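You operate a simulated robot arm through the tools that you are given. There is no shell and no other tool. Be economical: measure what you need, move in short steps, check, and stop when the job is done.

You are at the controls of a simulated robot arm. One attempt, no reset.

Task
Count the flour cups on the top of the prep table, then put as many of the egg cups from the top of the prep table on the white board.

The check looks at the end state, three seconds after you hand in, the way a careful person would. Anything else that was tipped, shoved, dropped, spilled or broken makes it a failure.

Robot
A 6-joint arm with a two-finger parallel gripper, fixed in place. Base frame: the origin is at the foot of the arm, x ahead of it, y to its left, z up; the work surface is at about z = 90. Lengths are in cm, angles in rad, forces in N, time in s.
With the tool pointing down near the work surface it reaches from about 24 to 64 cm from the base axis. Its first joint turns from -1.152 to 1.152 rad. Payload 2.7 kg.
The TCP is the grasp point between the finger pads, 2.3 cm short of the fingertips. In the tool frame z runs along the fingers and y along their closing line. Largest opening 9.4 cm; finger width 3.8, thickness 1; the body of the gripper, 5.4 by 9.6 cm, starts 3.9 cm behind the TCP.
Orientation is that of the tool frame in the base frame, as [roll, pitch, yaw] about the fixed x, y, z axes, in that order (R = Rz(yaw) Ry(pitch) Rx(roll)). With the fingers straight down and closing along the base's y, the tool's x points along the base's -x, its y along +y and its z along -z.

Tools
- The arm moves only by the tool play_rows. Its argument "motion" is a list of rows, each an object of numbers (a shift or turn left out is 0, a gripper value left out holds the last): "x", "y", "z": the shift along the base's x, y, z in cm; "wx", "wy", "wz": the turn, a rotation vector about the base's x, y, z in rad; "claw": the finger opening in cm, from 0 to 9.4. In form: [{"x": .., "y": .., "z": .., "wx": .., "wy": .., "wz": .., "claw": ..}, ...]. A call has 1 to 20 rows; each row is the pose to reach, as a shift and turn from the pose commanded when the call began. Each row takes 0.2 s and may step no farther than 5 cm and 0.15 rad from the row before; otherwise, or with a gripper value out of range, the whole call is refused. A pose out of reach is approached as far as the arm can. The call stops where the force on the tool passes 40 N (or 10 N more than at its start, if that is more) or the arm is blocked; 0.2 s more then pass. Each finger travels about 4.5 cm/s and halts on what it meets, pressing with about 42 N; the grip force reading is that of the motor and also rises with nothing between the fingers. The clock runs only during rows and for 0.2 s after the last one: add rows that repeat a pose to give the fingers time. It gives the time, the measured TCP pose, the force on the tool (base axes), the opening and the grip force at its end, in the units of the frame above (readings bear some noise).
- Cameras (640 x 400 px; columns grow to the right, rows downward): "scene" is fixed at [8.6, -44.16, 140.8]; the picture's right is [0.69, -0.73, 0.00], its down [-0.46, -0.43, -0.78] and it looks along [0.56, 0.53, -0.63] (base axes); focal length 233 px, centre (320, 200). "wrist" rides on the gripper at [-3.9, 0, -4.4] in the tool frame; the picture's right is [0.00, -1.00, 0.00], its down [0.97, 0.00, -0.24] and it looks along [0.24, 0.00, 0.97] (tool axes); focal length 218 px, centre (320, 200). There is no depth. A picture from a camera that has moved, and an enlarged one, comes with that camera's place and axes in the base frame and with its lens. The place of the scene camera against the robot may be out by one fixed shift of up to 1.2 cm in any direction.
- grab_frame(camera): a new picture of that camera. No time passes.
- enlarge(camera, box): a new picture of the part [left, top, right, bottom] of that camera's present view, enlarged. No time passes.
- finish_job(): hands the job in; it is judged then, once.

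Go step by step. Nothing tells you positions but the pictures and the camera data: compare them with the known pose of the tool, close in by small moves and look again before you grip or let go. The budget is 90 turns and 36 pictures, counting those below and the enlarged ones. Unless the task says otherwise, let go and move clear before handing in, and close with one line.

The tools are called as name(argument=value, ...) on one line, values as JSON. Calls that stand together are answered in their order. play_rows: Moves the arm, as the interface text tells. Its arguments: {"type":"object","properties":{"motion":{"type":"array","items":{"type":"object","properties":{"x":{"type":"number"},"y":{"type":"number"},"z":{"type":"number"},"wx":{"type":"number"},"wy":{"type":"number"},"wz":{"type":"number"},"claw":{"type":"number"}}}}},"required":["motion"]} The other tools are called the same way: grab_frame (camera) takes a picture; enlarge (camera, box) takes an enlarged picture of a part of a camera's view; finish_job () hands the job in.

At the start:

```text
t: 0.0
tool_pos: [34.66, 2.95, 125.27]
ee_rot: [3.141, 0.004, -3.141]
contact_force: [-0.8, -0.1, -0.7]
width: 9.39
grip_force: 0.0
```

scene: 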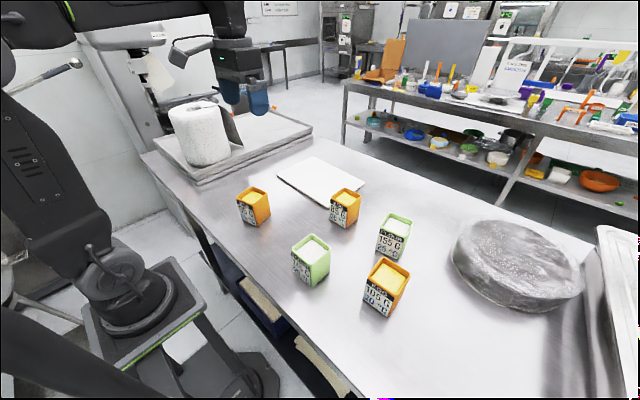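
wrist: 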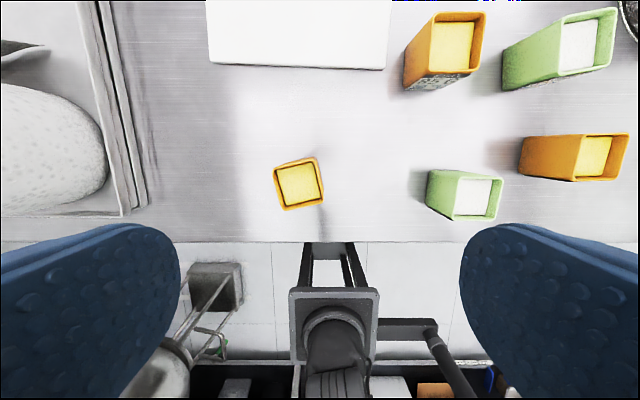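

I see three orange cups with yellow filling and two green cups with white filling, all labelled. I'll enlarge to read the labels.

enlarge(camera="scene", box=[220, 170, 320, 232])

enlarge(camera="scene", box=[280, 180, 430, 320])

enlarge(camera="wrist", box=[200, 0, 640, 250])

```text
6.40 times, centred on (270, 201) of scene
camera zoom: at [8.6, -44.16, 140.8], right [0.69, -0.73, 0.0], down [-0.46, -0.43, -0.78], along [0.56, 0.53, -0.63], focal length 1489 px, centre (640, 194)
```

zoom: 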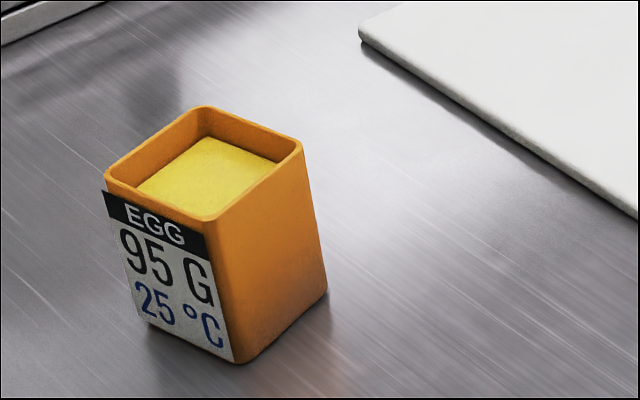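

```text
2.86 times, centred on (355, 250) of scene
camera zoom: at [8.6, -44.16, 140.8], right [0.69, -0.73, 0.0], down [-0.46, -0.43, -0.78], along [0.56, 0.53, -0.63], focal length 665 px, centre (220, 57)
```

zoom: 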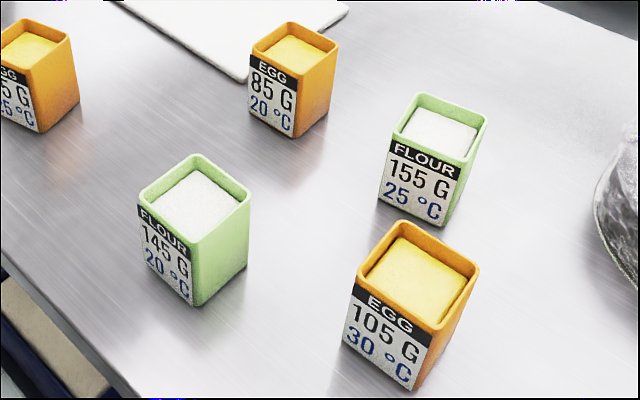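

```text
1.45 times, centred on (420, 125) of wrist
camera zoom: at [38.65, 2.93, 129.66], right [0.0, -1.0, 0.0], down [-0.97, 0.0, 0.24], along [-0.24, 0.0, -0.97], focal length 318 px, centre (174, 309)
```

zoom: 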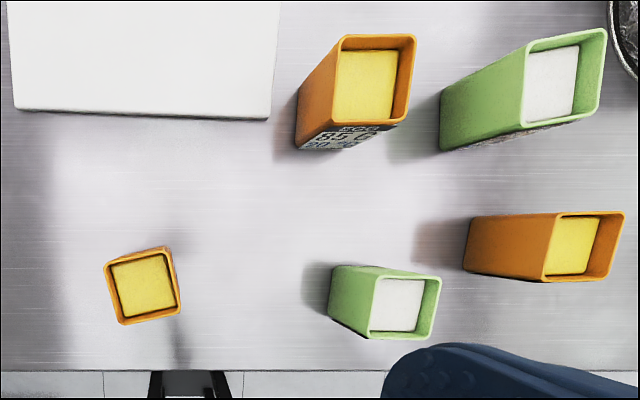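

Labels: 2 flour (145 G, 155 G) and 3 egg (95, 85, 105 G), so two egg cups should go on the board. Before relying on that count, I'll check from above for cups hidden behind the white roll.

play_rows(motion=[{"x": 2, "y": 4, "z": 1}, {"x": 4, "y": 8, "z": 2}, {"x": 6, "y": 12, "z": 3}, {"x": 6, "y": 15, "z": 4}, {"x": 6, "y": 15, "z": 4}])

grab_frame(camera="wrist")

grab_frame(camera="scene")

```text
t: 1.2
tool_pos: [40.77, 17.88, 129.33]
ee_rot: [-3.141, -0.001, -3.141]
contact_force: [0.2, 0.5, -0.9]
width: 9.39
grip_force: 0.0
```

```text
30 pictures are left
camera wrist: at [44.8, 18.0, 133.69], right [0.0, -1.0, 0.0], down [-0.97, 0.0, 0.24], along [-0.24, 0.0, -0.97], focal length 218 px, centre (320, 200)
```

wrist: 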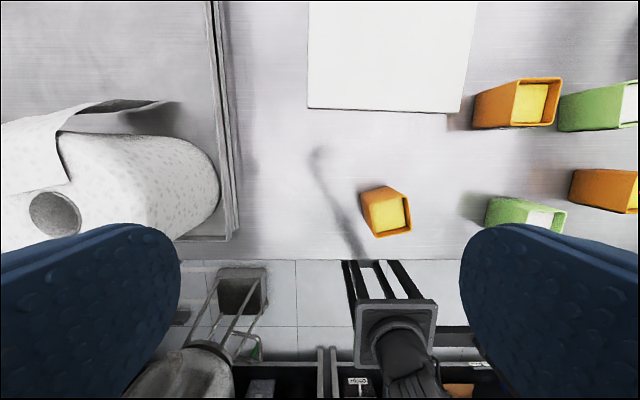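

```text
29 pictures are left
```

scene: 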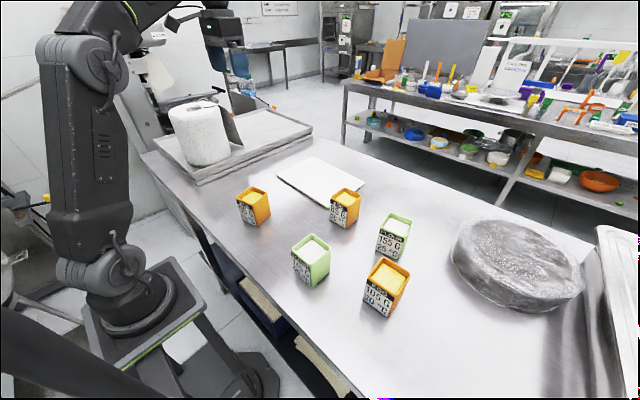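

No cup is hidden near the roll. Next is the 95 G egg cup, at about (33.4, 6.2) and turned about 0.28 rad; I'll hover above it.

play_rows(motion=[{"x": -1.5, "y": -3, "z": -3, "wz": 0.07}, {"x": -3, "y": -5.5, "z": -6, "wz": 0.14}, {"x": -4.5, "y": -8, "z": -9, "wz": 0.21}, {"x": -6, "y": -10, "z": -12, "wz": 0.28}, {"x": -7.2, "y": -11.7, "z": -15, "wz": 0.28}, {"x": -7.2, "y": -11.7, "z": -17, "wz": 0.28}, {"x": -7.2, "y": -11.7, "z": -17, "wz": 0.28}])

grab_frame(camera="wrist")

```text
t: 2.8
tool_pos: [33.28, 6.04, 112.29]
ee_rot: [3.141, 0.002, -2.86]
contact_force: [0.4, 1.0, -0.6]
width: 9.4
grip_force: 0.1
```

```text
28 pictures are left
camera wrist: at [37.23, 7.28, 116.69], right [0.28, -0.96, 0.0], down [-0.93, -0.27, 0.24], along [-0.23, -0.07, -0.97], focal length 218 px, centre (320, 200)
```

wrist: 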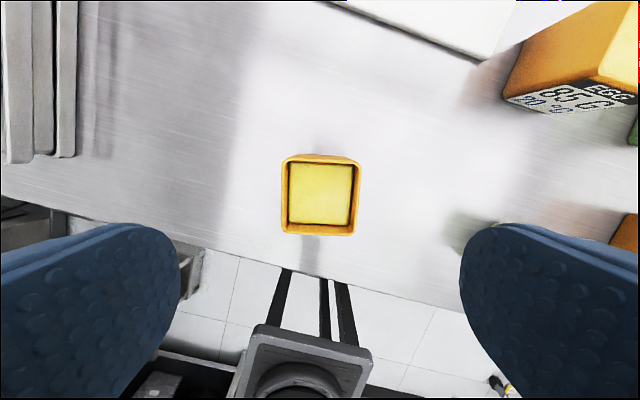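

The cup is centred between the fingers and aligned. I'll descend straight and look again just above it.

play_rows(motion=[{"z": -4}, {"z": -8}, {"z": -9.5}, {"z": -9.5}])

grab_frame(camera="wrist")

enlarge(camera="scene", box=[180, 120, 340, 240])

```text
t: 3.8
tool_pos: [33.31, 6.2, 102.76]
ee_rot: [3.141, 0.003, -2.859]
contact_force: [0.5, 0.5, 0.0]
width: 9.41
grip_force: 0.0
```

```text
27 pictures are left
camera wrist: at [37.16, 7.34, 107.11], right [0.28, -0.96, 0.0], down [-0.93, -0.27, 0.24], along [-0.23, -0.07, -0.97], focal length 218 px, centre (320, 200)
```

wrist: 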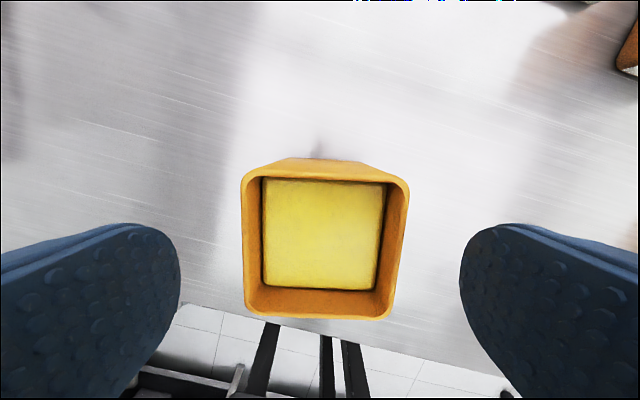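

```text
3.33 times, centred on (260, 180) of scene
camera zoom: at [8.6, -44.16, 140.8], right [0.69, -0.73, 0.0], down [-0.46, -0.43, -0.78], along [0.56, 0.53, -0.63], focal length 775 px, centre (520, 267)
```

zoom: 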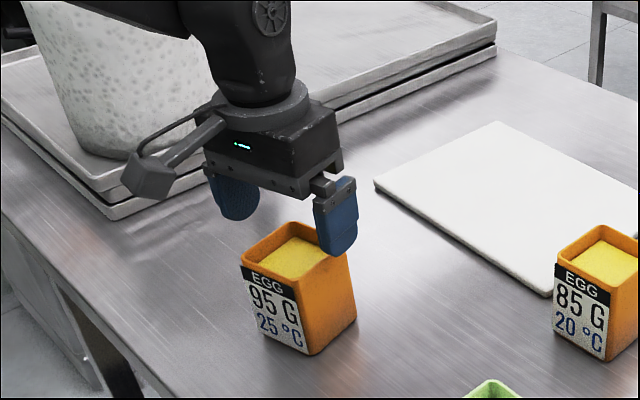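

Aligned, with the rim at about z = 99. I'll descend to TCP z ≈ 96.3 and close.

play_rows(motion=[{"x": 0.05, "y": -0.2, "z": -3}, {"x": 0.05, "y": -0.2, "z": -6.4}, {"x": 0.05, "y": -0.2, "z": -6.4, "claw": 7.8}, {"x": 0.05, "y": -0.2, "z": -6.4, "claw": 7}, {"x": 0.05, "y": -0.2, "z": -6.4, "claw": 6}, {"x": 0.05, "y": -0.2, "z": -6.4, "claw": 5.8}, {"x": 0.05, "y": -0.2, "z": -6.4, "claw": 5.8}])

```text
t: 5.4
tool_pos: [33.53, 6.03, 96.45]
ee_rot: [3.14, 0.001, -2.86]
contact_force: [0.7, -0.1, 0.3]
width: 6.59
grip_force: 41.7
```

Gripped at 6.6 cm. Lift and carry over the board's left half, aiming for (57, 12.5), with yaw straightened.

play_rows(motion=[{"z": 2}, {"z": 5}, {"z": 8}, {"x": 3, "y": 1, "z": 9, "wz": -0.07}, {"x": 7, "y": 2, "z": 9, "wz": -0.14}, {"x": 11, "y": 3, "z": 9, "wz": -0.21}, {"x": 15, "y": 4, "z": 9, "wz": -0.28}, {"x": 18.5, "y": 5, "z": 9, "wz": -0.28}, {"x": 21.5, "y": 6, "z": 9, "wz": -0.28}, {"x": 23.5, "y": 6.5, "z": 9, "wz": -0.28}, {"x": 23.5, "y": 6.5, "z": 6, "wz": -0.28}, {"x": 23.5, "y": 6.5, "z": 4, "wz": -0.28}, {"x": 23.5, "y": 6.5, "z": 4, "wz": -0.28}])

enlarge(camera="scene", box=[230, 100, 390, 220])

grab_frame(camera="wrist")

```text
t: 8.2
tool_pos: [56.88, 12.54, 100.07]
ee_rot: [3.141, -0.001, -3.141]
contact_force: [-0.5, 0.0, -1.9]
width: 6.58
grip_force: 42.2
```

```text
3.33 times, centred on (310, 160) of scene
camera zoom: at [8.6, -44.16, 140.8], right [0.69, -0.73, 0.0], down [-0.46, -0.43, -0.78], along [0.56, 0.53, -0.63], focal length 775 px, centre (353, 333)
```

zoom: 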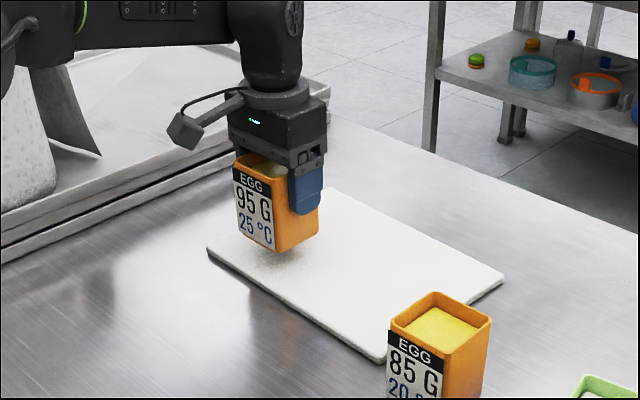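

```text
24 pictures are left
camera wrist: at [60.86, 12.64, 104.52], right [0.0, -1.0, 0.0], down [-0.97, 0.0, 0.24], along [-0.24, 0.0, -0.97], focal length 218 px, centre (320, 200)
```

wrist: 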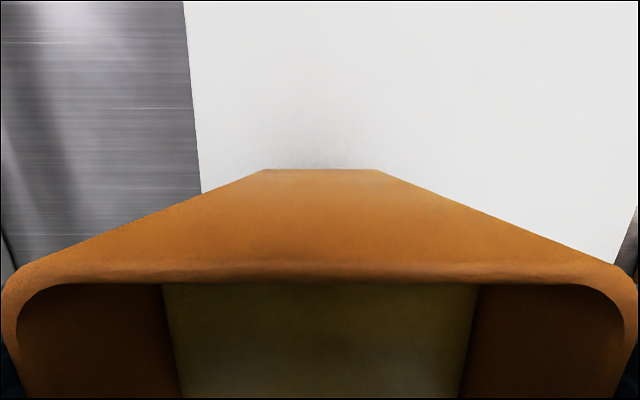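

The cup is over the board, about 2.5 cm above it. I'll lower gently and watch the force.

play_rows(motion=[{"z": -1}, {"z": -1.8}, {"z": -2.1}, {"z": -2.1}])

enlarge(camera="scene", box=[260, 130, 340, 180])

```text
t: 9.2
tool_pos: [56.85, 12.53, 98.22]
ee_rot: [3.139, 0.002, -3.141]
contact_force: [-1.1, -0.3, -2.4]
width: 6.57
grip_force: 42.3
```

```text
8.00 times, centred on (300, 155) of scene
camera zoom: at [8.6, -44.16, 140.8], right [0.69, -0.73, 0.0], down [-0.46, -0.43, -0.78], along [0.56, 0.53, -0.63], focal length 1861 px, centre (480, 560)
```

zoom: 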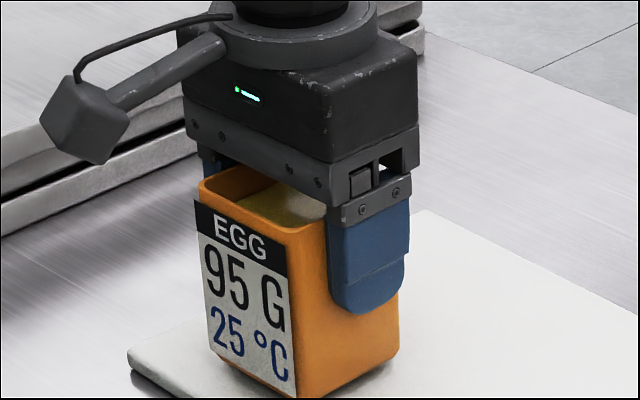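

Still slightly above the board. I'll lower in small steps.

play_rows(motion=[{"z": -0.25}, {"z": -0.4}, {"z": -0.4}])

```text
t: 10.0
tool_pos: [56.86, 12.51, 97.83]
ee_rot: [3.141, 0.0, -3.142]
contact_force: [0.7, 0.8, -3.8]
width: 6.56
grip_force: 42.0
```

play_rows(motion=[{"z": -0.15}, {"z": -0.3}, {"z": -0.3}])

```text
t: 10.8
tool_pos: [56.88, 12.44, 97.54]
ee_rot: [3.142, 0.0, -3.141]
contact_force: [-0.5, -0.5, -2.3]
width: 6.54
grip_force: 41.5
```

No contact is felt yet (about −2 N is just the cup's weight). I'll keep going in small steps.

play_rows(motion=[{"z": -0.15}, {"z": -0.3}, {"z": -0.3}])

enlarge(camera="scene", box=[270, 150, 334, 190])

```text
t: 11.6
tool_pos: [56.96, 12.4, 97.64]
ee_rot: [3.14, 0.004, -3.141]
contact_force: [-5.0, -1.4, 19.7]
width: 6.58
grip_force: 42.4
```

```text
10.00 times, centred on (302, 170) of scene
camera zoom: at [8.55, -44.18, 140.8], right [0.69, -0.73, 0.0], down [-0.46, -0.43, -0.78], along [0.56, 0.53, -0.63], focal length 2326 px, centre (500, 500)
```

zoom: 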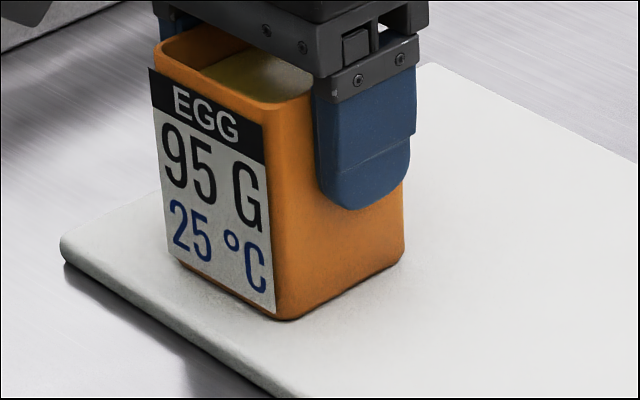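

Contact (about 20 N): the cup stands on the board. I'll ease up slightly, open, and rise.

play_rows(motion=[{"z": 0.15}, {"z": 0.15, "claw": 7}, {"z": 0.15, "claw": 8}, {"z": 0.15, "claw": 9.4}, {"z": 0.15, "claw": 9.4}, {"z": 0.15, "claw": 9.4}, {"z": 3}, {"z": 7}, {"z": 11}, {"z": 15}, {"z": 15}])

grab_frame(camera="wrist")

```text
t: 14.0
tool_pos: [56.78, 12.53, 112.23]
ee_rot: [3.141, 0.0, 3.141]
contact_force: [0.2, 0.0, -0.9]
width: 9.4
grip_force: 0.1
```

```text
21 pictures are left
camera wrist: at [60.78, 12.53, 116.67], right [0.0, -1.0, 0.0], down [-0.97, 0.0, 0.24], along [-0.24, 0.0, -0.97], focal length 218 px, centre (320, 200)
```

wrist: 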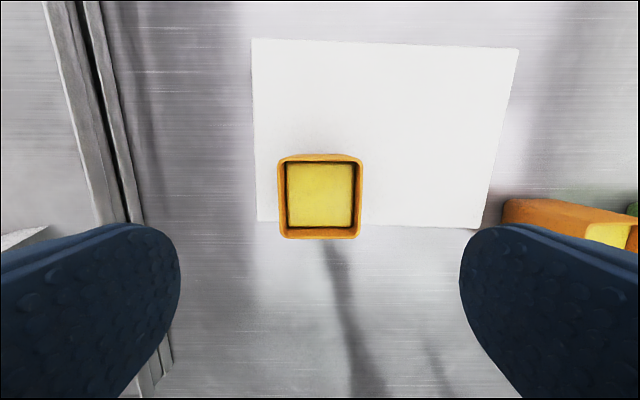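

The 95 G cup stands well inside the board. Next I'll move over the 85 G egg cup, at about (50.9, −14).

play_rows(motion=[{"x": -1, "y": -4}, {"x": -2, "y": -8}, {"x": -3, "y": -12}, {"x": -4, "y": -16}, {"x": -5, "y": -20}, {"x": -6, "y": -24}, {"x": -6, "y": -26.5}, {"x": -6, "y": -26.5}])

grab_frame(camera="wrist")

```text
t: 15.8
tool_pos: [50.79, -13.87, 112.27]
ee_rot: [3.139, 0.002, 3.141]
contact_force: [-0.5, -0.1, -0.1]
width: 9.41
grip_force: 0.2
```

```text
20 pictures are left
camera wrist: at [54.9, -13.93, 116.64], right [0.0, -1.0, 0.0], down [-0.97, 0.0, 0.24], along [-0.24, 0.0, -0.97], focal length 218 px, centre (320, 200)
```

wrist: 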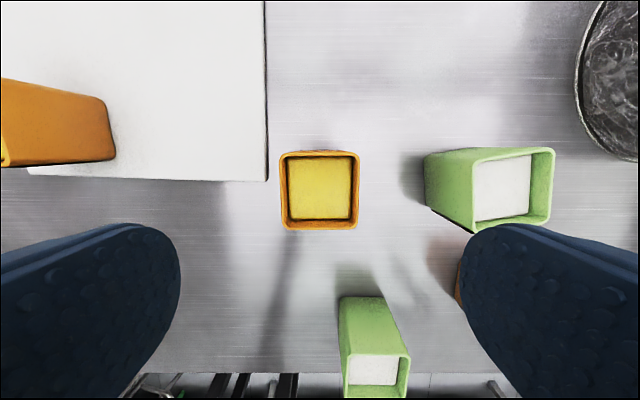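

Well centred and square. I'll shift x by +0.4, descend to TCP z ≈ 96.4, and close.

play_rows(motion=[{"x": 0.4, "z": -4}, {"x": 0.4, "z": -8}, {"x": 0.4, "z": -11}, {"x": 0.4, "z": -13.5}, {"x": 0.4, "z": -15.8}, {"x": 0.4, "z": -15.8, "claw": 7.8}, {"x": 0.4, "z": -15.8, "claw": 7}, {"x": 0.4, "z": -15.8, "claw": 6}, {"x": 0.4, "z": -15.8, "claw": 5.8}, {"x": 0.4, "z": -15.8, "claw": 5.8}])

```text
t: 18.0
tool_pos: [51.24, -14.09, 96.6]
ee_rot: [3.14, 0.001, -3.141]
contact_force: [-0.2, -0.5, -0.3]
width: 6.56
grip_force: 41.8
```

Gripped. Lift, carry to (57.2, −0.5) on the board, and lower to just above it.

play_rows(motion=[{"z": 2}, {"z": 5}, {"z": 8}, {"x": 2, "y": 3, "z": 9}, {"x": 4, "y": 6, "z": 9}, {"x": 6, "y": 9, "z": 9}, {"x": 6, "y": 12, "z": 9}, {"x": 6, "y": 13.5, "z": 9}, {"x": 6, "y": 13.5, "z": 6}, {"x": 6, "y": 13.5, "z": 3}, {"x": 6, "y": 13.5, "z": 1.6}, {"x": 6, "y": 13.5, "z": 1.6}])

enlarge(camera="scene", box=[260, 130, 388, 210])

```text
t: 20.6
tool_pos: [57.43, -0.59, 98.15]
ee_rot: [3.14, 0.002, -3.141]
contact_force: [0.2, 0.5, -2.4]
width: 6.59
grip_force: 41.8
```

```text
5.00 times, centred on (324, 170) of scene
camera zoom: at [8.6, -44.16, 140.8], right [0.69, -0.73, 0.0], down [-0.46, -0.43, -0.78], along [0.56, 0.53, -0.63], focal length 1163 px, centre (300, 350)
```

zoom: 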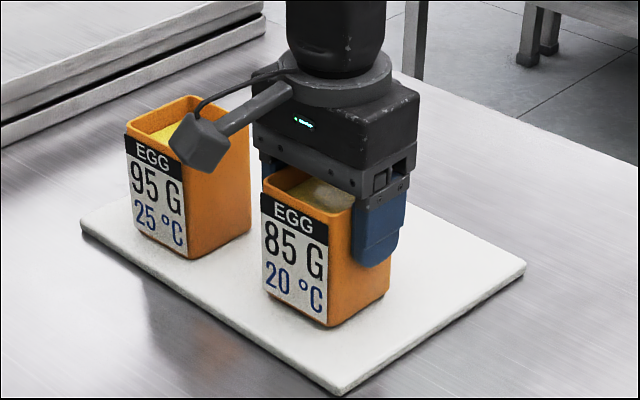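

The first cup is undisturbed and the second is just above the board. I'll lower gently to contact.

play_rows(motion=[{"z": -0.2}, {"z": -0.4}, {"z": -0.4}])

```text
t: 21.4
tool_pos: [57.43, -0.55, 97.8]
ee_rot: [3.139, 0.0, -3.14]
contact_force: [-0.3, 0.6, -2.2]
width: 6.57
grip_force: 42.0
```

play_rows(motion=[{"z": -0.15}, {"z": -0.25}, {"z": -0.25}])

```text
t: 22.2
tool_pos: [57.42, -0.55, 97.77]
ee_rot: [3.141, 0.008, 3.141]
contact_force: [-2.6, 0.8, 25.0]
width: 6.57
grip_force: 42.1
```

Contact is made. I'll ease up, open, rise, and inspect.

play_rows(motion=[{"z": 0.18}, {"z": 0.18, "claw": 7}, {"z": 0.18, "claw": 8}, {"z": 0.18, "claw": 9.4}, {"z": 0.18, "claw": 9.4}, {"z": 0.18, "claw": 9.4}, {"z": 3}, {"z": 7}, {"z": 11}, {"z": 15}, {"z": 20}, {"x": -4, "z": 24}, {"x": -8, "z": 28}, {"x": -8, "z": 28}])

grab_frame(camera="scene")

grab_frame(camera="wrist")

```text
refused: row 12 steps farther than a row can; nothing moved
```

```text
18 pictures are left
```

scene: 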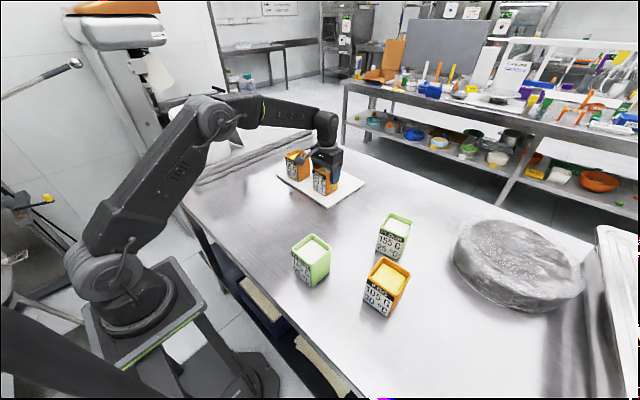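

```text
17 pictures are left
camera wrist: at [61.43, -0.42, 102.12], right [0.0, -1.0, 0.0], down [-0.97, 0.0, 0.23], along [-0.23, 0.0, -0.97], focal length 218 px, centre (320, 200)
```

wrist: 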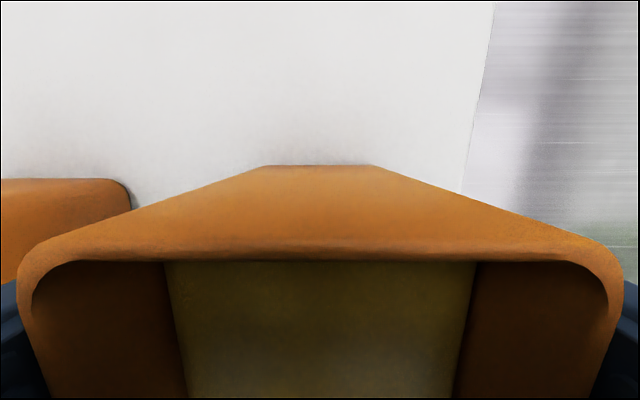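

The last call was refused because one step was too large, so nothing moved. I'll repeat it with shorter steps.

play_rows(motion=[{"z": 0.18}, {"z": 0.18, "claw": 7}, {"z": 0.18, "claw": 8}, {"z": 0.18, "claw": 9.4}, {"z": 0.18, "claw": 9.4}, {"z": 0.18, "claw": 9.4}, {"z": 3}, {"z": 7}, {"z": 11}, {"z": 15}, {"z": 19}, {"x": -3, "z": 22}, {"x": -6, "z": 25}, {"x": -6, "z": 25}])

grab_frame(camera="scene")

grab_frame(camera="wrist")

```text
t: 25.2
tool_pos: [51.31, -0.77, 122.35]
ee_rot: [3.14, 0.0, 3.142]
contact_force: [0.2, 0.4, -0.8]
width: 9.4
grip_force: 0.1
```

```text
16 pictures are left
```

scene: 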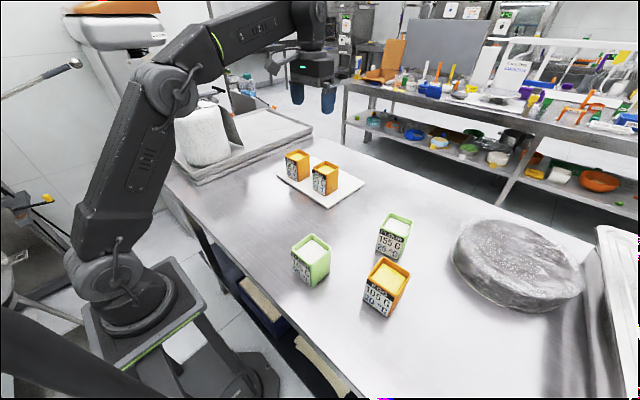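

```text
15 pictures are left
camera wrist: at [55.32, -0.65, 126.68], right [0.0, -1.0, 0.0], down [-0.97, 0.0, 0.24], along [-0.24, 0.0, -0.97], focal length 218 px, centre (320, 200)
```

wrist: 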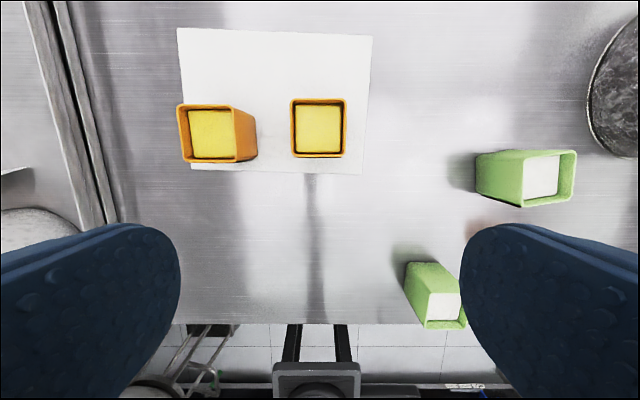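

Both egg cups stand on the board and nothing else has moved. As a last count check, I'll look from above past the foil-wrapped round for anything hidden.

play_rows(motion=[{"y": -4, "z": 1}, {"y": -8, "z": 2}, {"y": -12, "z": 3}, {"y": -16, "z": 3}, {"y": -20, "z": 3}, {"y": -24, "z": 3}, {"y": -24, "z": 3}])

grab_frame(camera="wrist")

```text
t: 26.8
tool_pos: [48.62, -22.25, 123.43]
ee_rot: [3.14, 0.0, -3.14]
contact_force: [0.3, 0.0, 0.0]
width: 9.42
grip_force: 0.1
out of reach, approached as far as the arm can: row 3, 4, 5, 6, 7
```

```text
14 pictures are left
camera wrist: at [52.57, -22.17, 127.79], right [0.0, -1.0, 0.0], down [-0.97, 0.0, 0.24], along [-0.24, 0.0, -0.97], focal length 218 px, centre (320, 200)
```

wrist: 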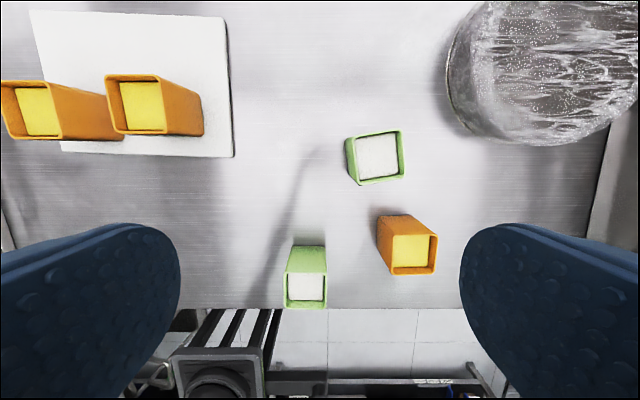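

There are only two flour cups on the table, and two egg cups are on the board, upright and released. The arm is clear, so I'm handing in.

finish_job()

```text
The job is handed in.
```

I counted two flour cups (145 G and 155 G) on the prep table and put two egg cups (95 G and 85 G) upright on the white board. The third egg cup (105 G) and both flour cups were left where they stood.
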